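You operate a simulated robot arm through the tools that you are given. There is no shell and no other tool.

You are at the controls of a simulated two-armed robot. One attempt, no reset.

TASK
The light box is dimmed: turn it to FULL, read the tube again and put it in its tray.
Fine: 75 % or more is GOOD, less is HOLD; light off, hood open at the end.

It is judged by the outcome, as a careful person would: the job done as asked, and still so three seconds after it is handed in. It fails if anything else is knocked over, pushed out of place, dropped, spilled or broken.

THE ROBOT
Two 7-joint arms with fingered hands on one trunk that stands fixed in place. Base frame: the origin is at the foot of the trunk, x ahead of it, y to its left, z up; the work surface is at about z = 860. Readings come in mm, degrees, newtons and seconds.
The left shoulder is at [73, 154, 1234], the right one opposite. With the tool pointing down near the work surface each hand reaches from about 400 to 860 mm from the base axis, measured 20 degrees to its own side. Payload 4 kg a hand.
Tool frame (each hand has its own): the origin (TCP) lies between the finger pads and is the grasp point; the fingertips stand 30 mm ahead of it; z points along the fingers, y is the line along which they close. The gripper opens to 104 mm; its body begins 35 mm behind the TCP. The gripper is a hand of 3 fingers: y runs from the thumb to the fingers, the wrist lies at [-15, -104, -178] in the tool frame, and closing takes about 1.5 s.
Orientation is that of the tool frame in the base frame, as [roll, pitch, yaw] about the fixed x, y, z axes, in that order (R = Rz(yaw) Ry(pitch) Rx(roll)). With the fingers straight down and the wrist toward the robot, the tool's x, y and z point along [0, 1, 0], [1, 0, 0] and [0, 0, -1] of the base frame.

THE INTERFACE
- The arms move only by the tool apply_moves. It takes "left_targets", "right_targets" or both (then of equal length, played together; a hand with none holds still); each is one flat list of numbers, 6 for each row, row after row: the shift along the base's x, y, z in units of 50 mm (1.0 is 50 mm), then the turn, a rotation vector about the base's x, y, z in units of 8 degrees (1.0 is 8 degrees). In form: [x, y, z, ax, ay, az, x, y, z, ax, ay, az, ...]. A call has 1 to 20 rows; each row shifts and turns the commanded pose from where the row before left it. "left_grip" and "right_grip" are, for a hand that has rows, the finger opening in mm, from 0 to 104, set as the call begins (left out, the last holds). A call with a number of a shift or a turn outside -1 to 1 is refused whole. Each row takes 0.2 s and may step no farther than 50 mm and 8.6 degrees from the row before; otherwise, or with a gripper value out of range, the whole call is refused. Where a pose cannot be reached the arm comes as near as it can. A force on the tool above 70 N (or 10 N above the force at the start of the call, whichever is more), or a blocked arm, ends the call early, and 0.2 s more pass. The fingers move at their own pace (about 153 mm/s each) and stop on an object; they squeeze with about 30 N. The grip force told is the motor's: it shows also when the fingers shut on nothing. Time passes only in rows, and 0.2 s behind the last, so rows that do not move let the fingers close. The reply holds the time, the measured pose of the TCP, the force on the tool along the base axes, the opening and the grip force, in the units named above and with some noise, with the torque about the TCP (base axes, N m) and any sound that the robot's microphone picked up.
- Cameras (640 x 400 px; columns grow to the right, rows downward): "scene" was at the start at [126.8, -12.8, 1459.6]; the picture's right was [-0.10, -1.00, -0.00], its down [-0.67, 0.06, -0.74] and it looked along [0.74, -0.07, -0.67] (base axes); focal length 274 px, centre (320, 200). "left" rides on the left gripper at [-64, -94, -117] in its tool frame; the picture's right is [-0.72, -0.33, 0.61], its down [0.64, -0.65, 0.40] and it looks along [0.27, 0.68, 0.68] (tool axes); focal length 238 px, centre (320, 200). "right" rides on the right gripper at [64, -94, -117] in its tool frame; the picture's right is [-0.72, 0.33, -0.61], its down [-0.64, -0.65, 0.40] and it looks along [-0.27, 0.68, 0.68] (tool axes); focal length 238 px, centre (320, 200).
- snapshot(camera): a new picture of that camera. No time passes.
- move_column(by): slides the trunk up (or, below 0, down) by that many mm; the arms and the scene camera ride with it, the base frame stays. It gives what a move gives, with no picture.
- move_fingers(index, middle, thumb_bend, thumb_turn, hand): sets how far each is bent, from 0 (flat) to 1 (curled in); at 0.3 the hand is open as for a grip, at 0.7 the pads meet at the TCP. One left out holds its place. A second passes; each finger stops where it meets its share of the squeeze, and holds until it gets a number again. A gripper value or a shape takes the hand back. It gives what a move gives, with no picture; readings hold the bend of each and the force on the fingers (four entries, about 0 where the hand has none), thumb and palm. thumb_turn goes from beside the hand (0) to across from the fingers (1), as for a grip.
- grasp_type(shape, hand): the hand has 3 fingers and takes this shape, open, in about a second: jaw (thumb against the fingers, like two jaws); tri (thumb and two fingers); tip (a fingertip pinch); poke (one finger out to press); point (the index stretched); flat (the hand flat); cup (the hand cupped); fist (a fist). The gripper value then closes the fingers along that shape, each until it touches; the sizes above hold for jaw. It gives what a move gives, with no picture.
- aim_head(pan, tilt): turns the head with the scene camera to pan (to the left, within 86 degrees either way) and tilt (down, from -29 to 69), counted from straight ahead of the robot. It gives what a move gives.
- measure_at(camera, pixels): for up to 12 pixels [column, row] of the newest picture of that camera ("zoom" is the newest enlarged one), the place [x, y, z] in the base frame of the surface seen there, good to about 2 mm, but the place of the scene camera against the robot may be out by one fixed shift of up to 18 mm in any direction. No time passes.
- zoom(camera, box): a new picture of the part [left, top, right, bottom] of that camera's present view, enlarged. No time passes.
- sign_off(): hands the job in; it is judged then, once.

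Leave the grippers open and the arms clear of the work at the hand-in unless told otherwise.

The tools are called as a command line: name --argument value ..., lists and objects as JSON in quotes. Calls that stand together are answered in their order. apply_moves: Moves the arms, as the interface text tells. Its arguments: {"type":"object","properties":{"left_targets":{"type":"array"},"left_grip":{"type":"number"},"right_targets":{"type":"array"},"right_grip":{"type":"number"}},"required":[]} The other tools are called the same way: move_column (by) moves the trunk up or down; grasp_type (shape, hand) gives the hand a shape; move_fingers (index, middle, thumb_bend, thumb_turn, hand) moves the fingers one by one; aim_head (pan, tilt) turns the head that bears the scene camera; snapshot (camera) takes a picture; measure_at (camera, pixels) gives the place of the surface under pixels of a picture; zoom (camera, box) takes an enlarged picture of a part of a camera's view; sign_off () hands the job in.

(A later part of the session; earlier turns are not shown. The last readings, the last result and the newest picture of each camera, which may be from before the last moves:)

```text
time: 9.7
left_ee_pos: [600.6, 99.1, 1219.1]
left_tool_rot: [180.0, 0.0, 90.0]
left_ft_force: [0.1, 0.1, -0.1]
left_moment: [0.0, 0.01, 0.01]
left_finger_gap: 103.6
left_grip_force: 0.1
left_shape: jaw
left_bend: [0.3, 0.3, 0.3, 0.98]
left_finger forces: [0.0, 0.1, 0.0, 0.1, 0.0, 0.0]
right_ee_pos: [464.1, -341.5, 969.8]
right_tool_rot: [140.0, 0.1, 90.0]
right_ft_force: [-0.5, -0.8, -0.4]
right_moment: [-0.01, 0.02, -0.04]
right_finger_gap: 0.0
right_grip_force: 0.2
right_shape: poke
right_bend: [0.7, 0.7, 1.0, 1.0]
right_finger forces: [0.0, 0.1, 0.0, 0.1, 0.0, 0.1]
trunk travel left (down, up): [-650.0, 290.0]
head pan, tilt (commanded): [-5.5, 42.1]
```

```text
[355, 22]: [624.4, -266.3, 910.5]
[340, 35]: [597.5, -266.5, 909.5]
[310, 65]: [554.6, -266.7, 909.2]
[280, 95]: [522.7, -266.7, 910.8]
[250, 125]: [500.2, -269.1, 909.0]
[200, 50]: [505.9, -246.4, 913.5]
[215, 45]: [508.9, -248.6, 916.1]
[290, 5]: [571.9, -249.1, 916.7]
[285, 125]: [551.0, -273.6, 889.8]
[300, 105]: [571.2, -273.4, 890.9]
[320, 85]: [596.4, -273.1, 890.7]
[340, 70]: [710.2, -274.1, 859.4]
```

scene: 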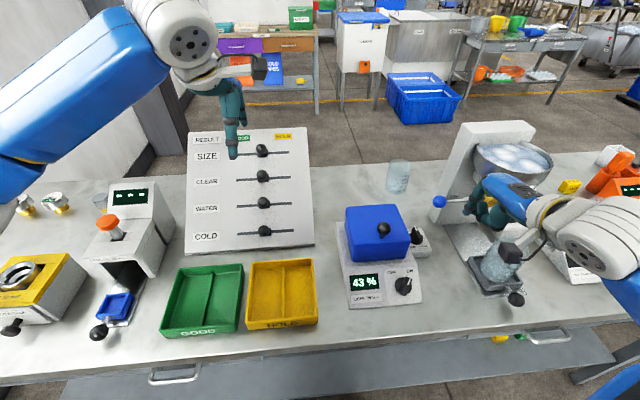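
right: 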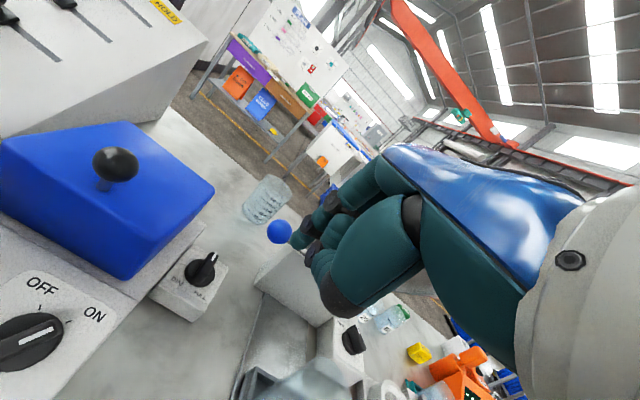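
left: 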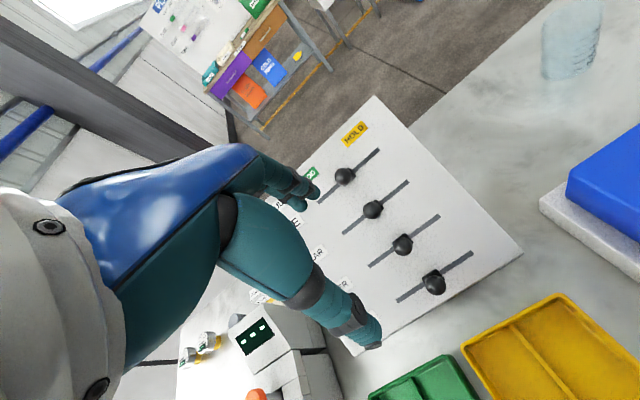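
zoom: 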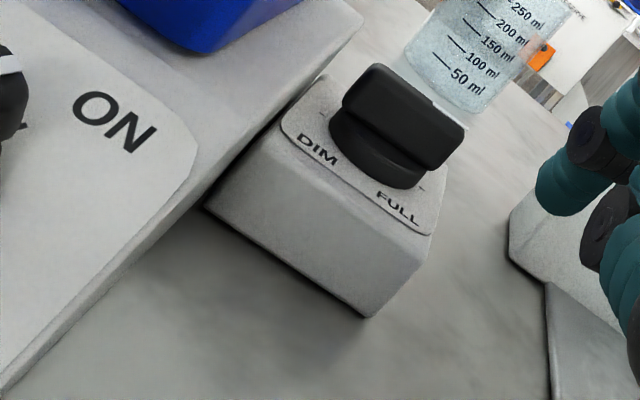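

The unit's edge is at y≈-267, so the finger can pass at y≥-275 with 8 mm to spare. I'll bring the finger behind the bar's left end at about (545,-292,930).

apply_moves --right_targets '[0.56, 0.5, -0.4, 0, 0, 0, 0.56, 0.5, -0.4, 0, 0, 0, 0.44, 0, 0, 0, 0, 0, 0, 0, 0, 0, 0, 0]'

zoom --camera "scene" --box '[370, 190, 470, 270]'

zoom --camera "right" --box '[180, 150, 380, 310]'

```text
time: 10.7
left_ee_pos: [600.4, 98.1, 1218.5]
left_tool_rot: [-179.9, 0.0, 90.0]
left_ft_force: [0.6, 0.3, 0.4]
left_moment: [-0.02, 0.02, 0.01]
left_finger_gap: 103.6
left_grip_force: 0.1
left_shape: jaw
left_bend: [0.3, 0.3, 0.3, 0.98]
left_finger forces: [0.1, 0.0, 0.0, 0.0, 0.0, 0.0]
right_ee_pos: [542.7, -290.6, 928.7]
right_tool_rot: [140.0, -0.1, 90.1]
right_ft_force: [-0.2, 0.6, 0.2]
right_moment: [-0.02, 0.01, -0.01]
right_finger_gap: 0.0
right_grip_force: 0.1
right_shape: poke
right_bend: [0.7, 0.7, 1.0, 1.0]
right_finger forces: [0.1, 0.0, 0.0, 0.0, 0.0, 0.0]
trunk travel left (down, up): [-650.0, 290.0]
head pan, tilt (commanded): [-5.5, 42.1]
```

```text
5.00 times, centred on (420, 230) of scene
```

zoom: 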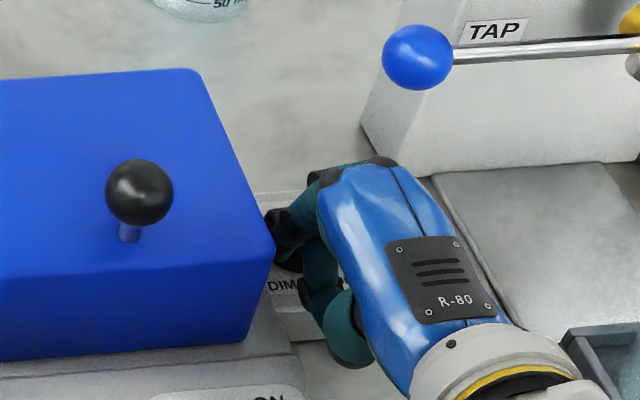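

```text
2.50 times, centred on (280, 230) of right
```

zoom: 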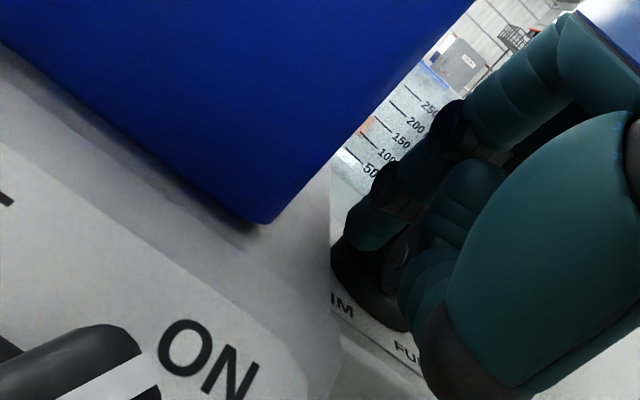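

Now I'll push forward in small steps of 2–3 mm, watching the force.

apply_moves --right_targets '[0.06, 0, 0, 0, 0, 0, 0.06, 0, 0, 0, 0, 0, 0, 0, 0, 0, 0, 0]'

zoom --camera "scene" --box '[330, 190, 450, 310]'

```text
time: 11.5
left_ee_pos: [596.7, 100.5, 1220.6]
left_tool_rot: [179.9, 0.1, 90.0]
left_ft_force: [0.2, -0.8, 0.5]
left_moment: [0.0, 0.0, -0.01]
left_finger_gap: 103.8
left_grip_force: 0.1
left_shape: jaw
left_bend: [0.3, 0.3, 0.3, 0.98]
left_finger forces: [0.0, 0.0, 0.0, 0.0, 0.1, 0.0]
right_ee_pos: [546.3, -289.7, 928.3]
right_tool_rot: [140.0, 0.0, 90.0]
right_ft_force: [-13.9, 2.1, -0.2]
right_moment: [0.01, 0.18, -0.06]
right_finger_gap: 0.1
right_grip_force: 0.0
right_shape: poke
right_bend: [0.7, 0.7, 1.0, 1.0]
right_finger forces: [0.2, 13.8, 0.0, 0.1, 0.0, 0.1]
trunk travel left (down, up): [-650.0, 290.0]
head pan, tilt (commanded): [-5.5, 42.1]
```

```text
3.33 times, centred on (390, 250) of scene
```

zoom: 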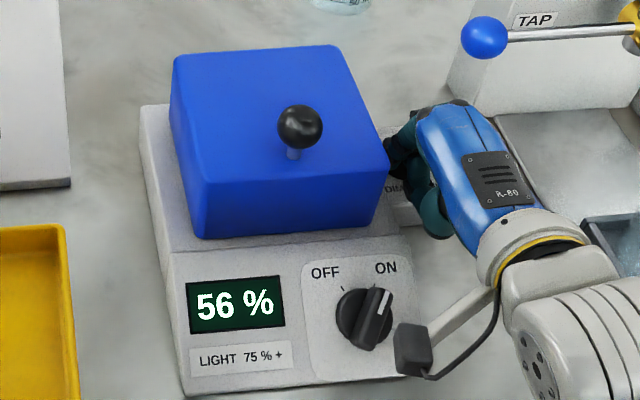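

There's 14 N on the second finger, right at the knob's axis, with no change in the picture: still 56 %. I'll back off, curl the middle finger out of the way and push with the index alone on the bar's left end to confirm the stop.

apply_moves --right_targets '[-0.4, 0, 0, 0, 0, 0, -0.4, 0, 0, 0, 0, 0]'

move_fingers --hand "right" --middle 1.0

zoom --camera "scene" --box '[330, 160, 530, 310]'

zoom --camera "right" --box '[180, 150, 380, 310]'

```text
time: 12.1
left_ee_pos: [597.3, 99.6, 1219.9]
left_tool_rot: [179.8, 0.0, 90.1]
left_ft_force: [-1.4, -0.3, 0.2]
left_moment: [0.01, 0.0, -0.03]
left_finger_gap: 103.7
left_grip_force: 0.1
left_shape: jaw
left_bend: [0.3, 0.3, 0.3, 0.98]
left_finger forces: [0.0, 0.0, 0.0, 0.0, 0.0, 0.0]
right_ee_pos: [506.9, -293.2, 929.3]
right_tool_rot: [139.9, -0.1, 90.1]
right_ft_force: [0.2, 0.1, -0.4]
right_moment: [-0.02, -0.04, 0.01]
right_finger_gap: 0.0
right_grip_force: 0.0
right_shape: poke
right_bend: [0.7, 0.7, 1.0, 1.0]
right_finger forces: [0.0, 0.0, 0.1, 0.0, 0.1, 0.0]
trunk travel left (down, up): [-650.0, 290.0]
head pan, tilt (commanded): [-5.5, 42.1]
```

```text
time: 13.1
left_ee_pos: [600.9, 99.2, 1218.3]
left_tool_rot: [180.0, 0.0, 90.1]
left_ft_force: [0.6, 0.9, 0.8]
left_moment: [-0.02, 0.0, -0.03]
left_finger_gap: 103.7
left_grip_force: 0.2
left_shape: jaw
left_bend: [0.3, 0.3, 0.3, 0.98]
left_finger forces: [0.0, 0.1, 0.0, 0.0, 0.1, 0.1]
right_ee_pos: [509.3, -292.8, 926.7]
right_tool_rot: [140.1, 0.0, 90.0]
right_ft_force: [-0.5, 0.1, 0.4]
right_moment: [-0.01, -0.01, -0.03]
right_finger_gap: 29.5
right_grip_force: 0.0
right_shape: fingers
right_bend: [0.7, 1.0, 1.0, 1.0]
right_finger forces: [0.0, 0.1, 0.1, 0.1, 0.0, 0.1]
trunk travel left (down, up): [-650.0, 290.0]
head pan, tilt (commanded): [-5.5, 42.1]
```

```text
2.67 times, centred on (430, 235) of scene
```

zoom: 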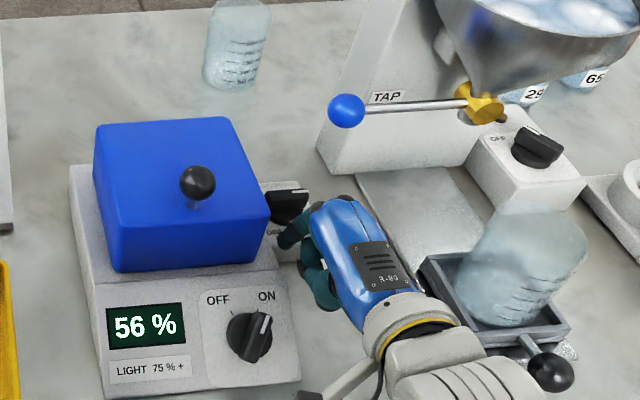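

```text
2.50 times, centred on (280, 230) of right
```

zoom: 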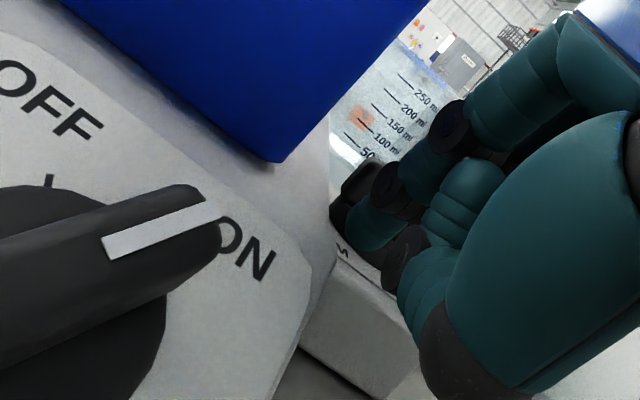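

The middle finger is curled away. I'll move forward with the index alone to x≈543, then press in small steps.

apply_moves --right_targets '[0.34, 0, 0, 0, 0, 0, 0.34, 0, 0, 0, 0, 0, 0.06, 0, 0, 0, 0, 0, 0.06, 0, 0, 0, 0, 0, 0, 0, 0, 0, 0, 0]'

zoom --camera "scene" --box '[330, 190, 450, 310]'

```text
time: 14.3
left_ee_pos: [599.4, 100.1, 1219.2]
left_tool_rot: [180.0, 0.0, 90.1]
left_ft_force: [-0.5, 0.4, -1.2]
left_moment: [0.02, 0.01, -0.01]
left_finger_gap: 103.7
left_grip_force: 0.0
left_shape: jaw
left_bend: [0.3, 0.3, 0.3, 0.98]
left_finger forces: [0.1, 0.0, 0.0, 0.1, 0.0, 0.0]
right_ee_pos: [548.0, -291.1, 929.0]
right_tool_rot: [139.9, 0.0, 90.0]
right_ft_force: [-2.0, -0.3, 0.9]
right_moment: [0.02, 0.08, 0.03]
right_finger_gap: 29.0
right_grip_force: 1.6
right_shape: fingers
right_bend: [0.7, 1.0, 1.0, 1.0]
right_finger forces: [2.3, 0.0, 0.0, 0.1, 0.1, 0.1]
trunk travel left (down, up): [-650.0, 290.0]
head pan, tilt (commanded): [-5.5, 42.1]
```

```text
3.33 times, centred on (390, 250) of scene
```

zoom: 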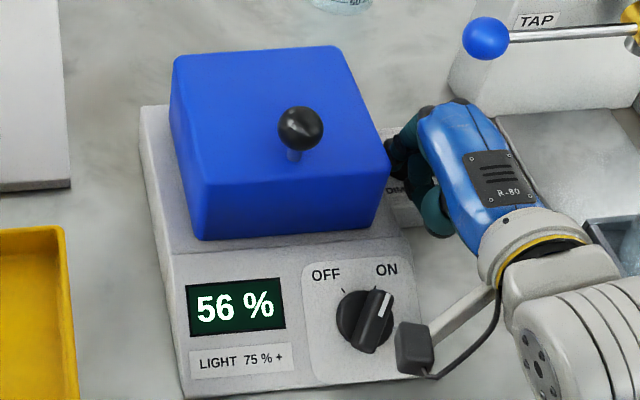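

The index touches with 2 N. I'll press another 5 mm in small steps.

apply_moves --right_targets '[0.04, 0, 0, 0, 0, 0, 0.04, 0, 0, 0, 0, 0, 0.03, 0, 0, 0, 0, 0, 0, 0, 0, 0, 0, 0]'

zoom --camera "scene" --box '[330, 190, 450, 310]'

```text
time: 15.3
left_ee_pos: [598.5, 101.1, 1220.2]
left_tool_rot: [179.8, 0.1, 90.1]
left_ft_force: [0.1, -0.2, -0.4]
left_moment: [-0.01, -0.02, 0.01]
left_finger_gap: 103.6
left_grip_force: 0.1
left_shape: jaw
left_bend: [0.3, 0.3, 0.3, 0.98]
left_finger forces: [0.0, 0.0, 0.1, 0.0, 0.0, 0.1]
right_ee_pos: [553.5, -291.8, 928.0]
right_tool_rot: [140.1, 0.1, 89.9]
right_ft_force: [-7.3, 2.5, 1.8]
right_moment: [0.03, 0.15, 0.05]
right_finger_gap: 26.8
right_grip_force: 3.3
right_shape: fingers
right_bend: [0.7, 1.0, 1.0, 1.0]
right_finger forces: [7.5, 0.0, 0.0, 0.0, 0.0, 0.1]
trunk travel left (down, up): [-650.0, 290.0]
head pan, tilt (commanded): [-5.5, 42.1]
```

```text
3.33 times, centred on (390, 250) of scene
```

zoom: 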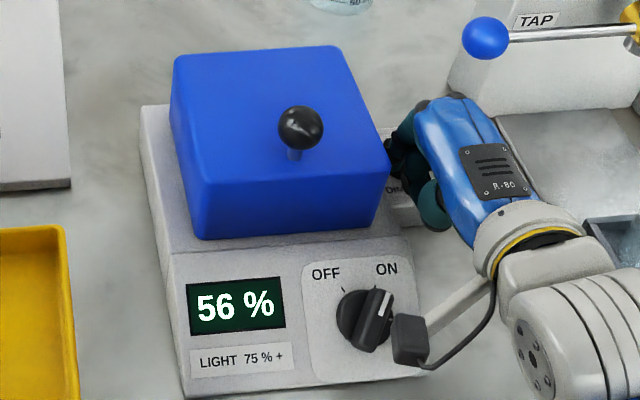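

I'm at 7.5 N, and the finger is starting to bend instead of moving the bar. I'll back off and check the pointer and reading.

apply_moves --right_targets '[-0.6, 0, 0, 0, 0, 0, -0.8, -0.3, 0, 0, 0, 0, -0.4, -0.6, 0.4, 0, 0, 0, 0, 0, 0.5, 0, 0, 0, 0, 0, 0, 0, 0, 0]'

zoom --camera "scene" --box '[330, 190, 450, 310]'

zoom --camera "right" --box '[140, 180, 300, 310]'

```text
time: 16.5
left_ee_pos: [599.8, 99.7, 1219.7]
left_tool_rot: [-180.0, 0.0, 90.0]
left_ft_force: [0.4, 0.1, 0.2]
left_moment: [0.01, -0.01, -0.01]
left_finger_gap: 103.6
left_grip_force: 0.0
left_shape: jaw
left_bend: [0.3, 0.3, 0.3, 0.98]
left_finger forces: [0.1, 0.0, 0.0, 0.0, 0.0, 0.0]
right_ee_pos: [464.8, -336.4, 973.6]
right_tool_rot: [140.0, 0.1, 89.9]
right_ft_force: [0.1, -0.9, 0.6]
right_moment: [0.0, 0.03, 0.01]
right_finger_gap: 29.3
right_grip_force: 0.0
right_shape: fingers
right_bend: [0.7, 1.0, 1.0, 1.0]
right_finger forces: [0.0, 0.0, 0.1, 0.0, 0.0, 0.0]
trunk travel left (down, up): [-650.0, 290.0]
head pan, tilt (commanded): [-5.5, 42.1]
```

```text
3.33 times, centred on (390, 250) of scene
```

zoom: 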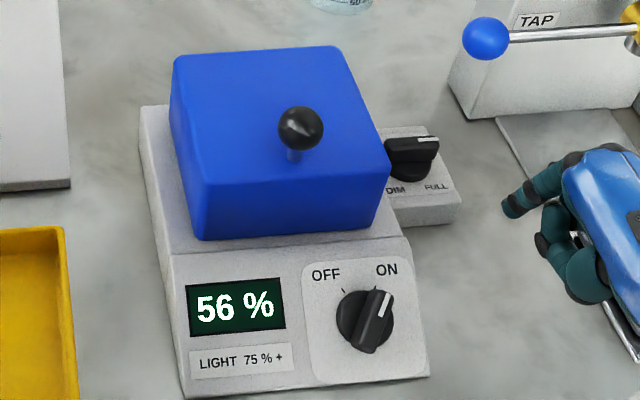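

```text
3.08 times, centred on (220, 245) of right
```

zoom: 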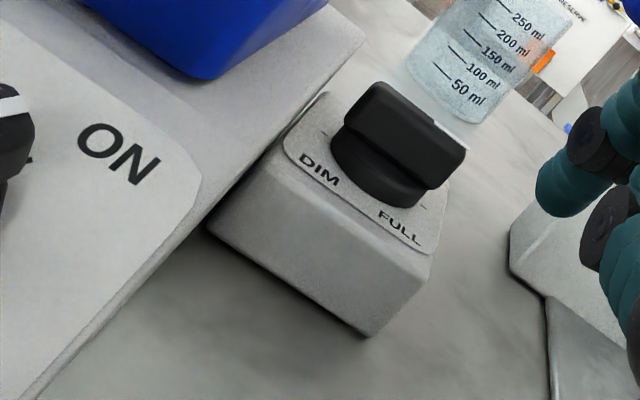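

The pointer didn't move any further, so the dimmer is against its FULL stop and the settled reading is 56 %. That is under 75 %, so the tube goes in HOLD, the yellow tray. Next I'll switch the light off. I'll raise the right hand and bring it nearly square to the sloped panel to see the main knob.

apply_moves --right_targets '[-0.3, 0, 0.84, 0, 0.54, 0, -0.3, 0, 0.84, 0, 0.54, 0, -0.2, 0, 0.84, 0, 0.54, 0, 0, 0, 0, 0, 0, 0]'

snapshot --camera "right"

snapshot --camera "scene"

```text
time: 17.5
left_ee_pos: [599.4, 98.4, 1219.0]
left_tool_rot: [-180.0, 0.0, 90.0]
left_ft_force: [0.3, 0.0, 0.7]
left_moment: [-0.01, -0.02, -0.02]
left_finger_gap: 103.8
left_grip_force: 0.0
left_shape: jaw
left_bend: [0.3, 0.3, 0.3, 0.98]
left_finger forces: [0.1, 0.0, 0.1, 0.0, 0.0, 0.1]
right_ee_pos: [446.9, -350.9, 1067.5]
right_tool_rot: [148.2, -0.1, 89.8]
right_ft_force: [0.4, 0.7, -0.6]
right_moment: [0.04, 0.0, 0.01]
right_finger_gap: 29.9
right_grip_force: 0.1
right_shape: fingers
right_bend: [0.7, 1.0, 1.0, 1.0]
right_finger forces: [0.0, 0.0, 0.0, 0.0, 0.1, 0.0]
right hand out of reach, approached as far as the arm can: row 2, 3
trunk travel left (down, up): [-650.0, 290.0]
head pan, tilt (commanded): [-5.5, 42.1]
```

```text
taken
```

right: 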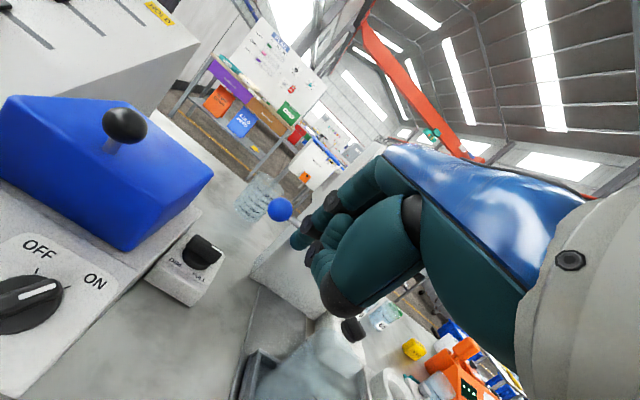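

```text
taken
```

scene: 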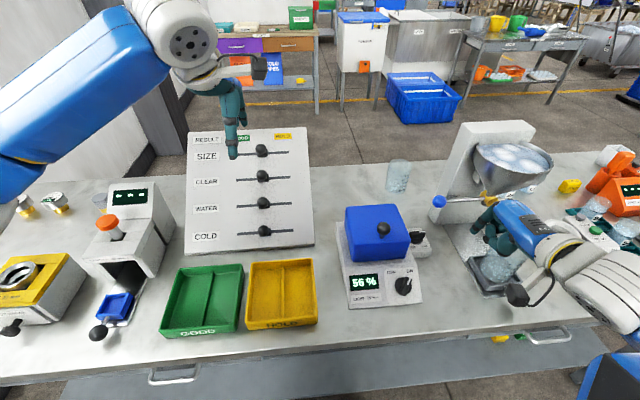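

The arm reached its inner limit there, so I'll stay farther out. The main knob is visible at about (30,300) in the right view. I'll zoom and measure it.

zoom --camera "right" --box '[0, 225, 140, 365]'

measure_at --camera "right" --pixels '[[55, 287], [40, 292], [20, 298], [5, 300], [62, 303], [40, 268], [30, 278], [66, 291], [95, 283], [40, 248], [50, 335], [125, 120]]'

```text
2.86 times, centred on (70, 295) of right
```

zoom: 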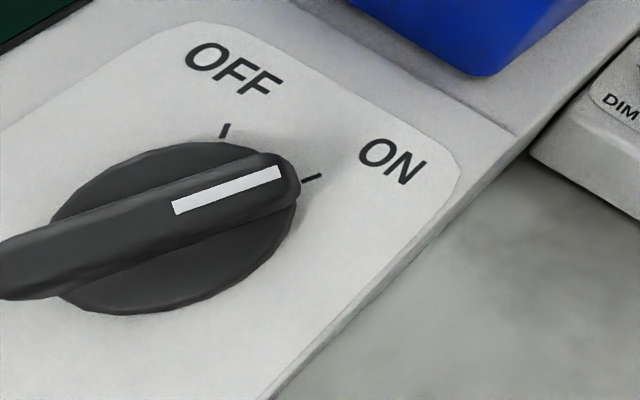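

```text
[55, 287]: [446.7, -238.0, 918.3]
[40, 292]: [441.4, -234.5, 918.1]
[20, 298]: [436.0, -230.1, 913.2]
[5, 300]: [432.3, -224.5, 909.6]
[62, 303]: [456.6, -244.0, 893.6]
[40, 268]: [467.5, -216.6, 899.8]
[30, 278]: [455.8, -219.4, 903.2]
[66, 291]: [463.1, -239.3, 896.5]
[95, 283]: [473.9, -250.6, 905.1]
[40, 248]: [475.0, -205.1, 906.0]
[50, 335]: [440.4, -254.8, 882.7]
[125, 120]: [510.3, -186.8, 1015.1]
```

The panel slopes about 34°, the knob axis meets it near (452,-230,889), and the pointer is at about -39° (ON). I'll take a head-on scene zoom of this knob, plus reference points, to refine its centre.

zoom --camera "scene" --box '[380, 260, 430, 310]'

measure_at --camera "zoom" --pixels '[[300, 200], [330, 200], [270, 200], [320, 160], [350, 150], [290, 260], [340, 120], [280, 290], [260, 120], [370, 110], [220, 200], [380, 200]]'

```text
8.00 times, centred on (405, 285) of scene
```

zoom: 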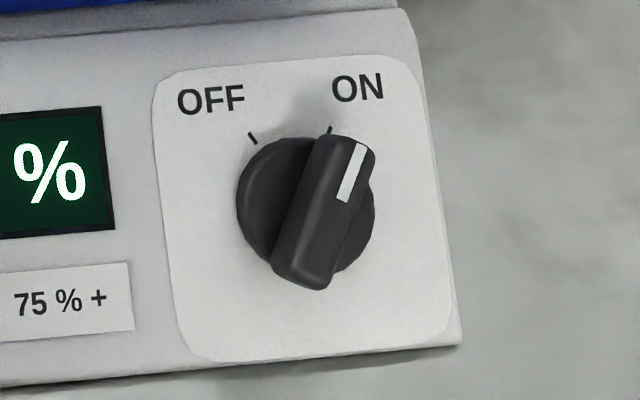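

```text
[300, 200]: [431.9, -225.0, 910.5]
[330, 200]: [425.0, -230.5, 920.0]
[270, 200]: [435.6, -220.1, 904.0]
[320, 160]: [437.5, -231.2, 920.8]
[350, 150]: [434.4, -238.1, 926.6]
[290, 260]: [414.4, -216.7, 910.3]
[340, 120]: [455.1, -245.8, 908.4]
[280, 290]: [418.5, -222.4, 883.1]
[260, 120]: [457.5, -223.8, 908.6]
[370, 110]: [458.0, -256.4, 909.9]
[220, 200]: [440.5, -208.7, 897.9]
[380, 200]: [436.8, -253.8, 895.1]
```

The knob's axis base is at about (452,-227,890). The ON and OFF ticks are at about -28° and +28°, and the bar has a half-length of 24 mm. The arm is cramped this close in, so I'll raise the trunk 120 mm to give the shoulder more room; everything above is free.

move_column --by 120

snapshot --camera "scene"

snapshot --camera "right"

```text
time: 19.0
left_ee_pos: [599.3, 98.8, 1337.4]
left_tool_rot: [-180.0, 0.0, 90.0]
left_ft_force: [0.2, 0.5, -0.7]
left_moment: [-0.01, 0.0, -0.06]
left_finger_gap: 103.6
left_grip_force: 0.0
left_shape: jaw
left_bend: [0.3, 0.3, 0.3, 0.98]
left_finger forces: [0.1, 0.0, 0.0, 0.0, 0.0, 0.0]
right_ee_pos: [448.7, -350.6, 1188.2]
right_tool_rot: [148.2, 0.1, 89.9]
right_ft_force: [0.3, 0.1, -0.5]
right_moment: [-0.01, -0.02, 0.0]
right_finger_gap: 29.8
right_grip_force: 0.0
right_shape: fingers
right_bend: [0.7, 1.0, 1.0, 1.0]
right_finger forces: [0.1, 0.1, 0.0, 0.0, 0.0, 0.0]
trunk travel left (down, up): [-770.0, 170.0]
head pan, tilt (commanded): [-5.5, 42.1]
```

```text
taken
```

scene: 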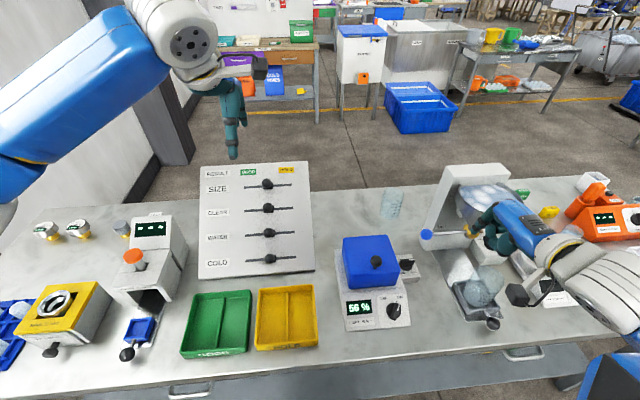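

```text
taken
```

right: 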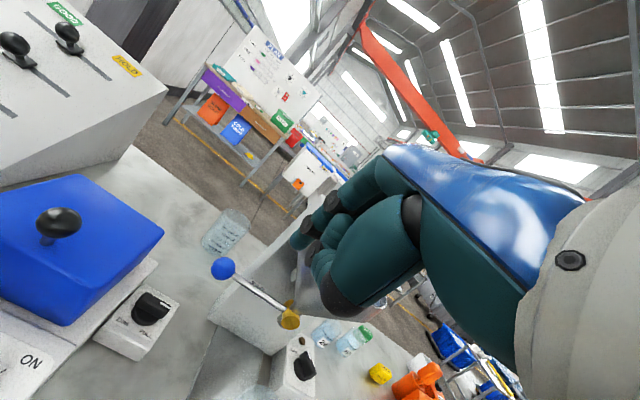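

There's plenty of room now. I'll bring the right hand to a waiting spot at about (442,-275,1000), to the right of the main knob.

apply_moves --right_targets '[-0.03, 0.3, -0.75, 0, 0, 0, -0.03, 0.3, -0.75, 0, 0, 0, -0.03, 0.3, -0.75, 0, 0, 0, -0.03, 0.3, -0.75, 0, 0, 0, -0.03, 0.3, -0.75, 0, 0, 0, 0, 0, 0, 0, 0, 0]'

snapshot --camera "right"

zoom --camera "scene" --box '[320, 220, 460, 350]'

```text
time: 20.4
left_ee_pos: [600.8, 99.9, 1337.9]
left_tool_rot: [-179.9, -0.1, 90.0]
left_ft_force: [-0.2, 0.1, -0.1]
left_moment: [0.02, -0.04, -0.02]
left_finger_gap: 103.6
left_grip_force: 0.0
left_shape: jaw
left_bend: [0.3, 0.3, 0.3, 0.98]
left_finger forces: [0.1, 0.0, 0.0, 0.1, 0.0, 0.1]
right_ee_pos: [440.1, -274.2, 1000.4]
right_tool_rot: [148.3, 0.1, 89.9]
right_ft_force: [-0.2, 0.2, 0.3]
right_moment: [-0.03, -0.01, 0.0]
right_finger_gap: 29.7
right_grip_force: 0.1
right_shape: fingers
right_bend: [0.7, 1.0, 1.0, 1.0]
right_finger forces: [0.0, 0.0, 0.0, 0.1, 0.0, 0.0]
trunk travel left (down, up): [-770.0, 170.0]
head pan, tilt (commanded): [-5.5, 42.1]
```

```text
taken
```

right: 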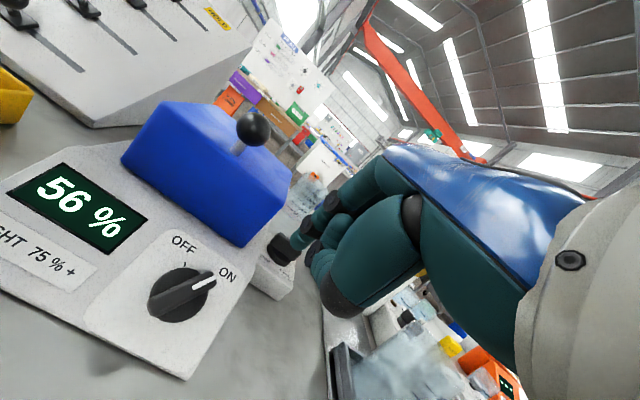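

```text
3.08 times, centred on (390, 285) of scene
```

zoom: 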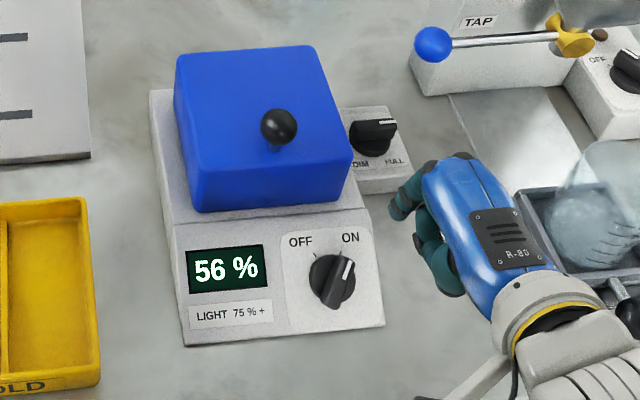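

The display still reads 56 % at FULL. I'll measure the main knob from this close right view: bar tip at about (213,280), tail at about (155,305), ticks and panel.

zoom --camera "right" --box '[120, 230, 260, 360]'

measure_at --camera "right" --pixels '[[212, 281], [195, 288], [175, 296], [157, 304], [160, 285], [190, 310], [184, 264], [219, 275], [205, 310], [150, 325], [228, 262], [178, 318]]'

```text
3.08 times, centred on (190, 295) of right
```

zoom: 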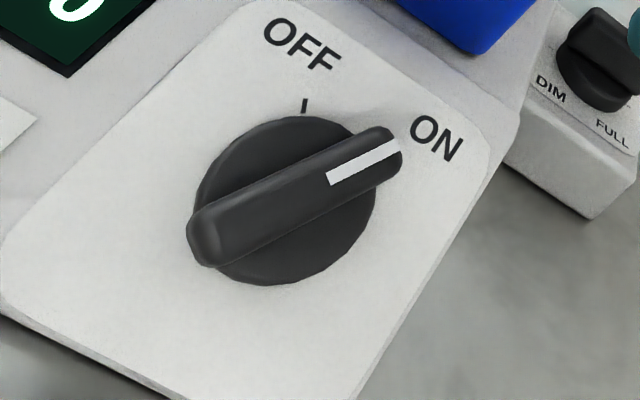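

```text
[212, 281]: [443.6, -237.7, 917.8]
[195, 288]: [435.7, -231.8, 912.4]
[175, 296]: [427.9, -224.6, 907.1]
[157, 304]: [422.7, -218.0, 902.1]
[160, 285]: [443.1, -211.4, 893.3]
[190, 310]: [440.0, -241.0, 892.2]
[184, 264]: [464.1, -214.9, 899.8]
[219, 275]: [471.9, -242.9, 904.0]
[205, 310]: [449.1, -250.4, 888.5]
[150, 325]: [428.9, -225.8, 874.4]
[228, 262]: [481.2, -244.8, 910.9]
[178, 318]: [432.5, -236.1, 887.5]
```

The refined knob axis is at about (450,-227.5,889), with ON at ≈-36° and OFF at ≈+36°. I'll lower the index to the right of the bar's upper end, at TCP (437.5,-270,921).

apply_moves --right_targets '[-0.03, 0.04, -0.8, 0, 0, 0, -0.03, 0.04, -0.78, 0, 0, 0, 0, 0, 0, 0, 0, 0]'

snapshot --camera "right"

zoom --camera "scene" --box '[320, 220, 460, 350]'

```text
time: 21.2
left_ee_pos: [599.7, 99.8, 1339.1]
left_tool_rot: [-180.0, 0.0, 89.9]
left_ft_force: [0.0, 0.4, -0.1]
left_moment: [0.02, -0.03, 0.01]
left_finger_gap: 103.6
left_grip_force: 0.0
left_shape: jaw
left_bend: [0.3, 0.3, 0.3, 0.98]
left_finger forces: [0.1, 0.0, 0.0, 0.0, 0.0, 0.1]
right_ee_pos: [436.9, -269.1, 922.2]
right_tool_rot: [148.1, 0.0, 89.9]
right_ft_force: [0.7, 0.3, 0.1]
right_moment: [0.0, 0.0, 0.03]
right_finger_gap: 29.7
right_grip_force: 0.1
right_shape: fingers
right_bend: [0.7, 1.0, 1.0, 1.0]
right_finger forces: [0.0, 0.0, 0.0, 0.1, 0.0, 0.0]
trunk travel left (down, up): [-770.0, 170.0]
head pan, tilt (commanded): [-5.5, 42.1]
```

```text
taken
```

right: 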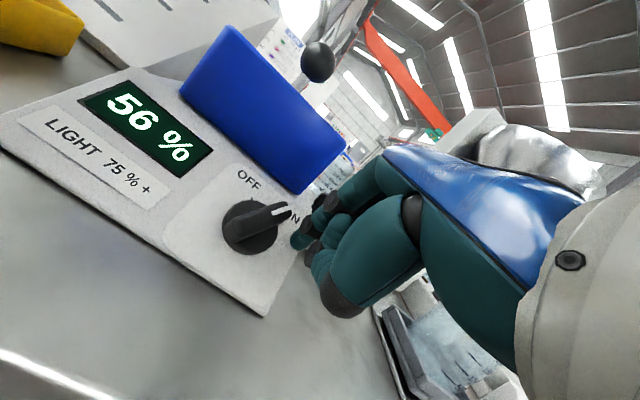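

```text
3.08 times, centred on (390, 285) of scene
```

zoom: 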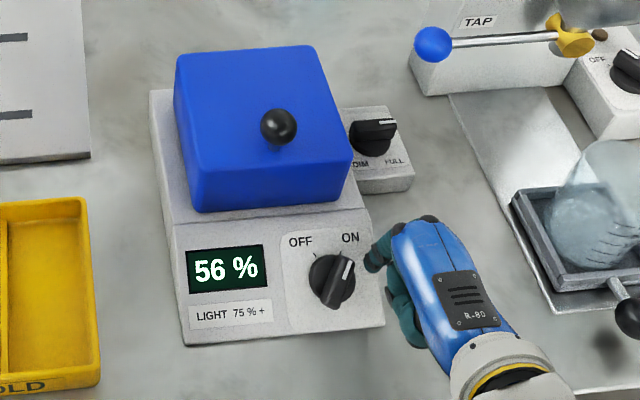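

The finger is beside the pointer tip. I'll push along the arc from ON toward the middle first.

apply_moves --right_targets '[0, 0.13, 0, 0, 0, 0, 0, 0.12, 0, 0, 0, 0, 0.106, 0.046, 0.076, 0, 0, 0, 0.088, 0.084, 0.062, 0, 0, 0, 0, 0, 0, 0, 0, 0]'

zoom --camera "scene" --box '[320, 220, 460, 350]'

snapshot --camera "right"

```text
time: 22.4
left_ee_pos: [599.4, 100.0, 1339.5]
left_tool_rot: [180.0, 0.0, 90.1]
left_ft_force: [-1.1, 1.4, -0.1]
left_moment: [0.01, -0.02, 0.03]
left_finger_gap: 103.7
left_grip_force: 0.1
left_shape: jaw
left_bend: [0.3, 0.3, 0.3, 0.98]
left_finger forces: [0.0, 0.1, 0.0, 0.1, 0.0, 0.2]
right_ee_pos: [446.5, -251.2, 930.1]
right_tool_rot: [148.2, 0.1, 89.9]
right_ft_force: [0.7, -0.5, -0.6]
right_moment: [0.02, 0.01, 0.0]
right_finger_gap: 29.5
right_grip_force: 0.2
right_shape: fingers
right_bend: [0.7, 1.0, 1.0, 1.0]
right_finger forces: [0.5, 0.0, 0.0, 0.0, 0.1, 0.1]
trunk travel left (down, up): [-770.0, 170.0]
head pan, tilt (commanded): [-5.5, 42.1]
```

```text
3.08 times, centred on (390, 285) of scene
```

zoom: 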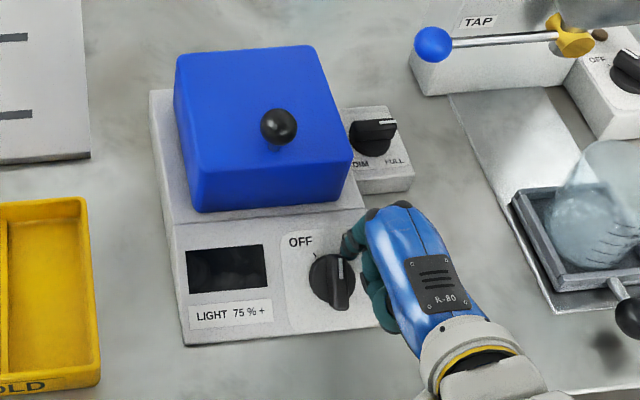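

```text
taken
```

right: 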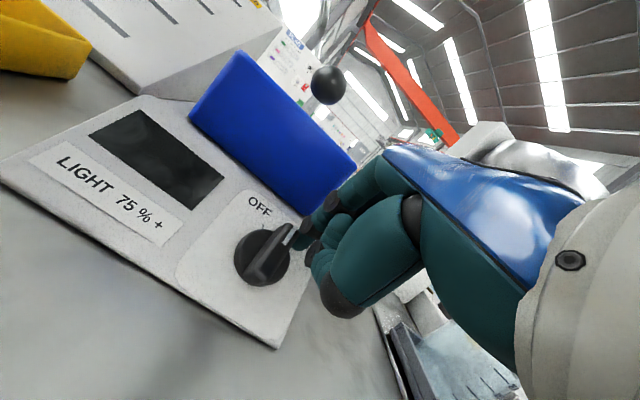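

The display has gone dark, so the light is off, and the pointer is about halfway round. I'll continue along the arc to the OFF mark.

apply_moves --right_targets '[0.062, 0.114, 0.042, 0, 0, 0, 0.034, 0.132, 0.024, 0, 0, 0, 0.002, 0.06, 0, 0, 0, 0, 0, 0, 0, 0, 0, 0]'

zoom --camera "scene" --box '[320, 220, 460, 350]'

snapshot --camera "right"

```text
time: 23.4
left_ee_pos: [600.4, 100.2, 1339.0]
left_tool_rot: [-180.0, 0.0, 90.1]
left_ft_force: [-1.0, -0.4, 0.4]
left_moment: [0.0, -0.01, 0.0]
left_finger_gap: 103.9
left_grip_force: 0.1
left_shape: jaw
left_bend: [0.3, 0.3, 0.3, 0.98]
left_finger forces: [0.0, 0.1, 0.0, 0.0, 0.1, 0.0]
right_ee_pos: [451.0, -235.3, 932.5]
right_tool_rot: [148.2, 0.0, 89.7]
right_ft_force: [-0.4, -0.2, -0.7]
right_moment: [0.0, 0.02, -0.01]
right_finger_gap: 29.8
right_grip_force: 0.1
right_shape: fingers
right_bend: [0.7, 1.0, 1.0, 1.0]
right_finger forces: [0.0, 0.0, 0.0, 0.0, 0.0, 0.0]
trunk travel left (down, up): [-770.0, 170.0]
head pan, tilt (commanded): [-5.5, 42.1]
```

```text
3.08 times, centred on (390, 285) of scene
```

zoom: 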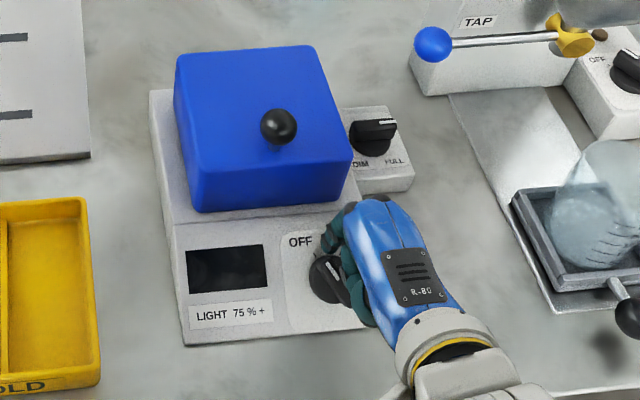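

```text
taken
```

right: 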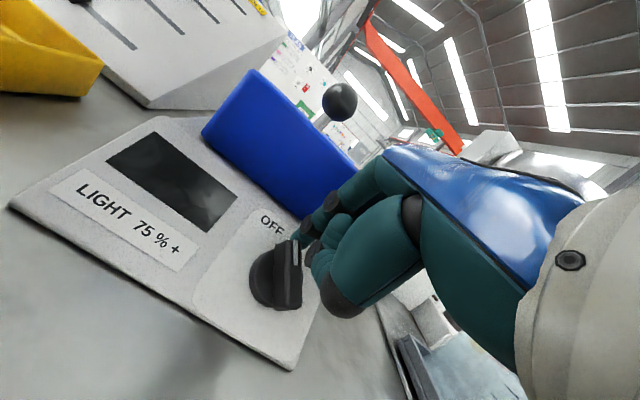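

The display is dark and no force remains on the finger. I'll retreat to the right and up to see the pointer.

apply_moves --right_targets '[0, -0.6, 0.1, 0, 0, 0, 0, -0.6, 0.5, 0, 0, 0, 0, -0.2, 0.9, 0, 0, 0, 0, 0, 0.6, 0, 0, 0, 0, 0, 0, 0, 0, 0]'

zoom --camera "scene" --box '[375, 280, 425, 330]'

snapshot --camera "right"

```text
time: 24.6
left_ee_pos: [600.4, 99.5, 1339.0]
left_tool_rot: [180.0, 0.1, 90.2]
left_ft_force: [-0.5, -0.1, 0.0]
left_moment: [0.03, -0.02, -0.02]
left_finger_gap: 103.6
left_grip_force: 0.1
left_shape: jaw
left_bend: [0.3, 0.3, 0.3, 0.98]
left_finger forces: [0.1, 0.0, 0.0, 0.1, 0.0, 0.1]
right_ee_pos: [451.4, -304.7, 1036.7]
right_tool_rot: [148.2, 0.1, 89.7]
right_ft_force: [0.5, 0.4, 0.8]
right_moment: [-0.03, -0.01, -0.02]
right_finger_gap: 29.6
right_grip_force: 0.0
right_shape: fingers
right_bend: [0.7, 1.0, 1.0, 1.0]
right_finger forces: [0.0, 0.1, 0.0, 0.0, 0.1, 0.0]
trunk travel left (down, up): [-770.0, 170.0]
head pan, tilt (commanded): [-5.5, 42.1]
```

```text
8.00 times, centred on (400, 305) of scene
```

zoom: 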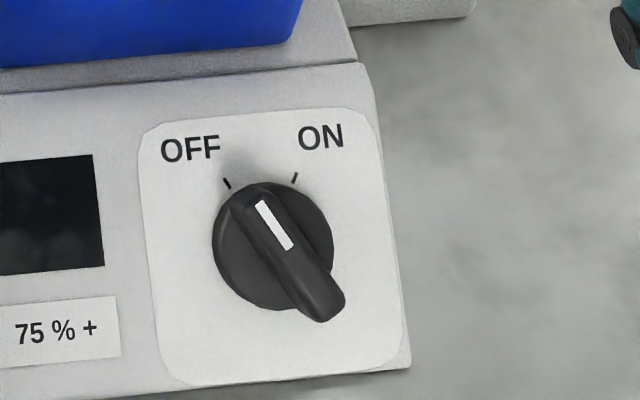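

```text
taken
```

right: 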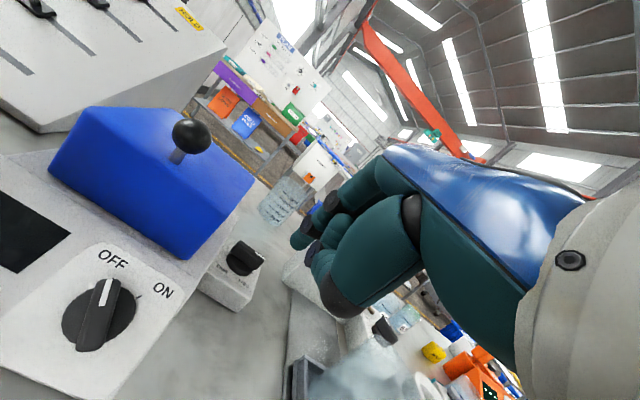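

The pointer is at OFF and the display is dark. Now the hood: I'll measure its black ball at (192,137), the hood edges, and the clear beaker standing behind it at (285,200), which must not be struck when the hood swings back.

measure_at --camera "right" --pixels '[[192, 137], [176, 137], [208, 137], [192, 121], [178, 157], [80, 120], [165, 112], [250, 180], [185, 255], [287, 185], [280, 215], [300, 180]]'

zoom --camera "scene" --box '[320, 180, 440, 300]'

measure_at --camera "zoom" --pixels '[[400, 30], [400, 60], [395, 100], [350, 40], [440, 50], [320, 217], [190, 205], [340, 195], [380, 315], [195, 330], [310, 205], [330, 215]]'

```text
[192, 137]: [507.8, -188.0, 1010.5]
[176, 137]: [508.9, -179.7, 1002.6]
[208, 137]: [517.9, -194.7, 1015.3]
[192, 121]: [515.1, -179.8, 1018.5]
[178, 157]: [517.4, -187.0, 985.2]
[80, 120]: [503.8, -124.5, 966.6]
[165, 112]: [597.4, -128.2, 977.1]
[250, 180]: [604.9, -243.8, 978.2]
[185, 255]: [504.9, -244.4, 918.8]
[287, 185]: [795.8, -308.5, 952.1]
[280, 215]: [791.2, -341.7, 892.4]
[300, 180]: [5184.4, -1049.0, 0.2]
```

```text
3.33 times, centred on (380, 240) of scene
```

zoom: 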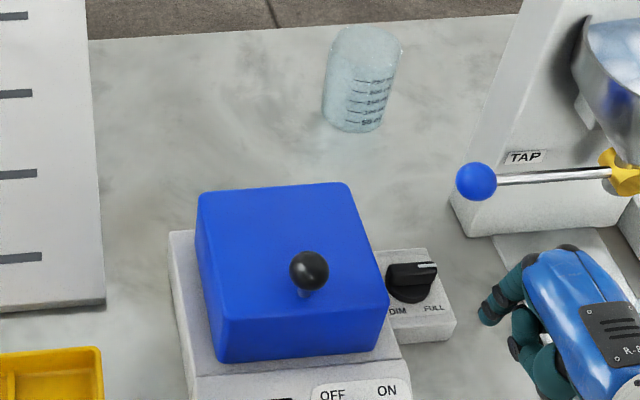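

```text
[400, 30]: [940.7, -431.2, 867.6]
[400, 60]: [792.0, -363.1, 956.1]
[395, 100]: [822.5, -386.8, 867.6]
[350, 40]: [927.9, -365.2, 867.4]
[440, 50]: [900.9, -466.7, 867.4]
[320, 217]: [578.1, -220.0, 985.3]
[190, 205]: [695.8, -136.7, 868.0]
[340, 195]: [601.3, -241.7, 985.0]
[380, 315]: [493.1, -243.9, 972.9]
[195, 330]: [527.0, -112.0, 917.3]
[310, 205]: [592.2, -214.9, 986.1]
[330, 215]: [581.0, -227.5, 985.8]
```

The beaker is at x≈760–830, y≈-300..-370, out of the hood's swing (y -124..-247). The ball centre is about (521,-186,1007) with a radius of about 13. Before choosing an arm for the hood I'll measure the tap bowl, column and result board so nothing gets brushed.

snapshot --camera "scene"

measure_at --camera "scene" --pixels '[[447, 168], [509, 165], [457, 190], [525, 192], [490, 185], [475, 215], [202, 168], [306, 166], [313, 268], [200, 278], [268, 185], [420, 250]]'

```text
taken
```

scene: 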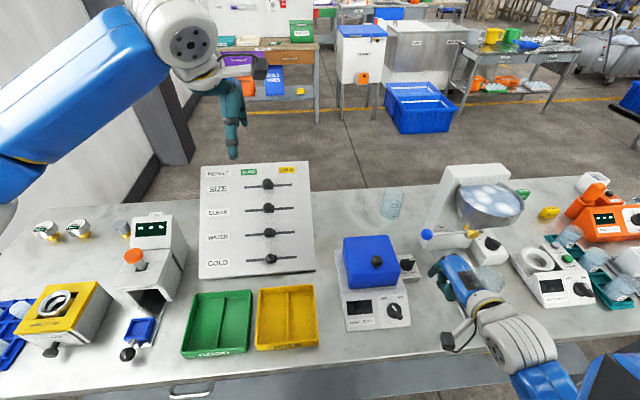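

```text
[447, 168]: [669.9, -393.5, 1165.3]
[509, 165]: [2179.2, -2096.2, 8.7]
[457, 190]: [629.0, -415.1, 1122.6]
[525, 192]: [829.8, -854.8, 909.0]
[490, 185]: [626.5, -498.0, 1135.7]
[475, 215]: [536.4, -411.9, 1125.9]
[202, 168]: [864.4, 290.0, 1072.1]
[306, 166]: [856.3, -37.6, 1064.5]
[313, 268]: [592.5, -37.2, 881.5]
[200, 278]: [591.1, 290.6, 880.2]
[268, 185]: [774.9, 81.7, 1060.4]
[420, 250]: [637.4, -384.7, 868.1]
```

The tap column's left face is at y≈-390 and its top is at z≈1160, so the right side is crowded while the left side is free. I'll open the hood with the left hand, with its fingers closing along y on the ball so the ball can turn between the pads. First the right hand moves aside and the left turns -90° about vertical while coming over the ball at about (520,-186,1120).

apply_moves --right_targets '[0.05, -0.2, 0.15, 0, 0, 0, 0.05, -0.2, 0.15, 0, 0, 0, 0.05, -0.2, 0.15, 0, 0, 0, 0.05, -0.2, 0.15, 0, 0, 0, 0.05, -0.2, 0.15, 0, 0, 0, 0.05, -0.2, 0.15, 0, 0, 0, 0, 0, 0, 0, 0, 0, 0, 0, 0, 0, 0, 0, 0, 0, 0, 0, 0, 0, 0, 0, 0, 0, 0, 0, 0, 0, 0, 0, 0, 0, 0, 0, 0, 0, 0, 0]' --left_targets '[-0.133, -0.475, -0.365, 0, 0, -0.9375, -0.133, -0.475, -0.365, 0, 0, -0.9375, -0.133, -0.475, -0.365, 0, 0, -0.9375, -0.133, -0.475, -0.365, 0, 0, -0.9375, -0.133, -0.475, -0.365, 0, 0, -0.9375, -0.133, -0.475, -0.365, 0, 0, -0.9375, -0.133, -0.475, -0.365, 0, 0, -0.9375, -0.133, -0.475, -0.365, 0, 0, -0.9375, -0.133, -0.475, -0.365, 0, 0, -0.9375, -0.133, -0.475, -0.365, 0, 0, -0.9375, -0.133, -0.475, -0.365, 0, 0, -0.9375, -0.133, -0.475, -0.365, 0, 0, -0.9375]' --left_grip 70

snapshot --camera "scene"

snapshot --camera "left"

snapshot --camera "right"

```text
time: 27.2
left_ee_pos: [520.2, -188.4, 1121.0]
left_tool_rot: [-179.9, 0.1, -0.1]
left_ft_force: [-0.9, -0.3, -0.1]
left_moment: [0.03, 0.0, -0.01]
left_finger_gap: 70.5
left_grip_force: 0.0
left_shape: jaw
left_bend: [0.28, 0.38, 0.6, 0.99]
left_finger forces: [0.1, 0.0, 0.0, 0.0, 0.0, 0.0]
right_ee_pos: [467.6, -367.5, 1079.3]
right_tool_rot: [148.2, -0.1, 89.8]
right_ft_force: [-0.2, -0.7, -0.2]
right_moment: [0.0, 0.03, 0.0]
right_finger_gap: 30.1
right_grip_force: 0.1
right_shape: fingers
right_bend: [0.7, 1.0, 1.0, 1.0]
right_finger forces: [0.1, 0.1, 0.0, 0.1, 0.0, 0.0]
trunk travel left (down, up): [-770.0, 170.0]
head pan, tilt (commanded): [-5.5, 42.1]
```

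```text
taken
```

scene: 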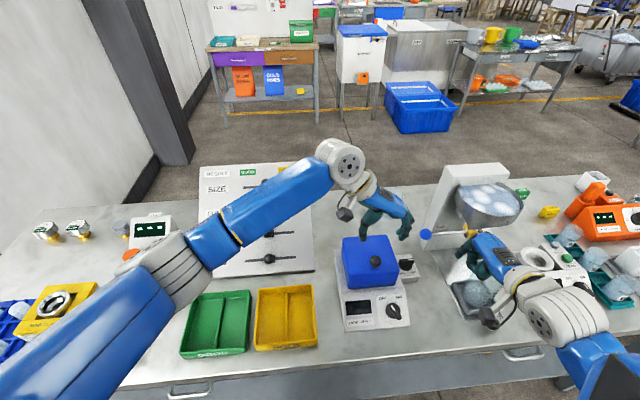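

```text
taken
```

left: 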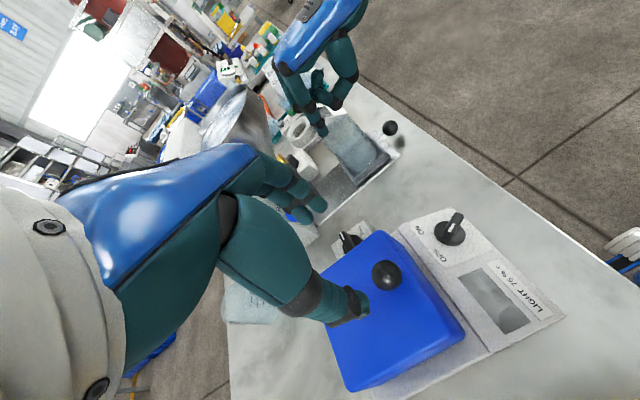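

```text
taken
```

right: 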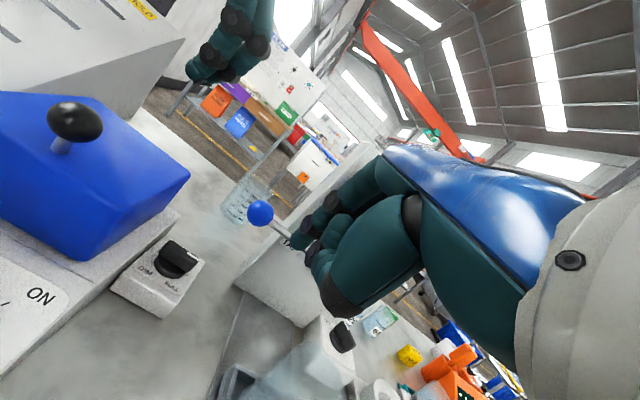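

The left hand is over the hood with its fingers open in y. I'll measure the ball at (385,274) with the left camera for an accurate centre.

zoom --camera "left" --box '[290, 200, 490, 340]'

measure_at --camera "left" --pixels '[[385, 272], [374, 272], [397, 272], [385, 261], [385, 285], [330, 320], [440, 320], [372, 232], [345, 385], [380, 292], [340, 290], [355, 310]]'

```text
2.86 times, centred on (390, 270) of left
```

zoom: 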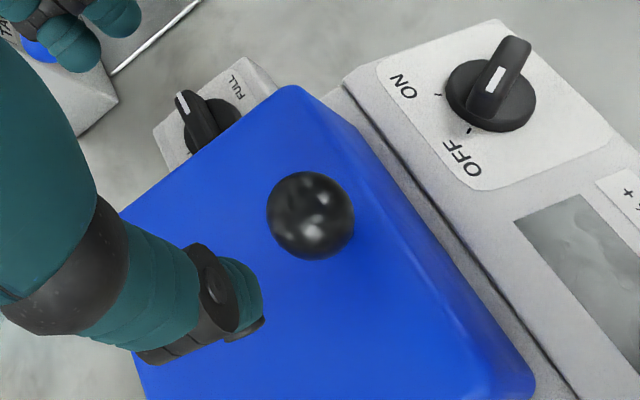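

```text
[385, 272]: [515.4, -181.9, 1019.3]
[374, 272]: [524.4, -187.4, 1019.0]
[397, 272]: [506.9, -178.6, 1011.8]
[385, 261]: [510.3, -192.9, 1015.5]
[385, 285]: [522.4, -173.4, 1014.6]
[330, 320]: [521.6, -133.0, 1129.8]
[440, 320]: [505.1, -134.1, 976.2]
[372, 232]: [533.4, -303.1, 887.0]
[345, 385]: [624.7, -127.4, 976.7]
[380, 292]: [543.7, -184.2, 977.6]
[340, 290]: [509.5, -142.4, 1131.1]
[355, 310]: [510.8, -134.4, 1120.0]
```

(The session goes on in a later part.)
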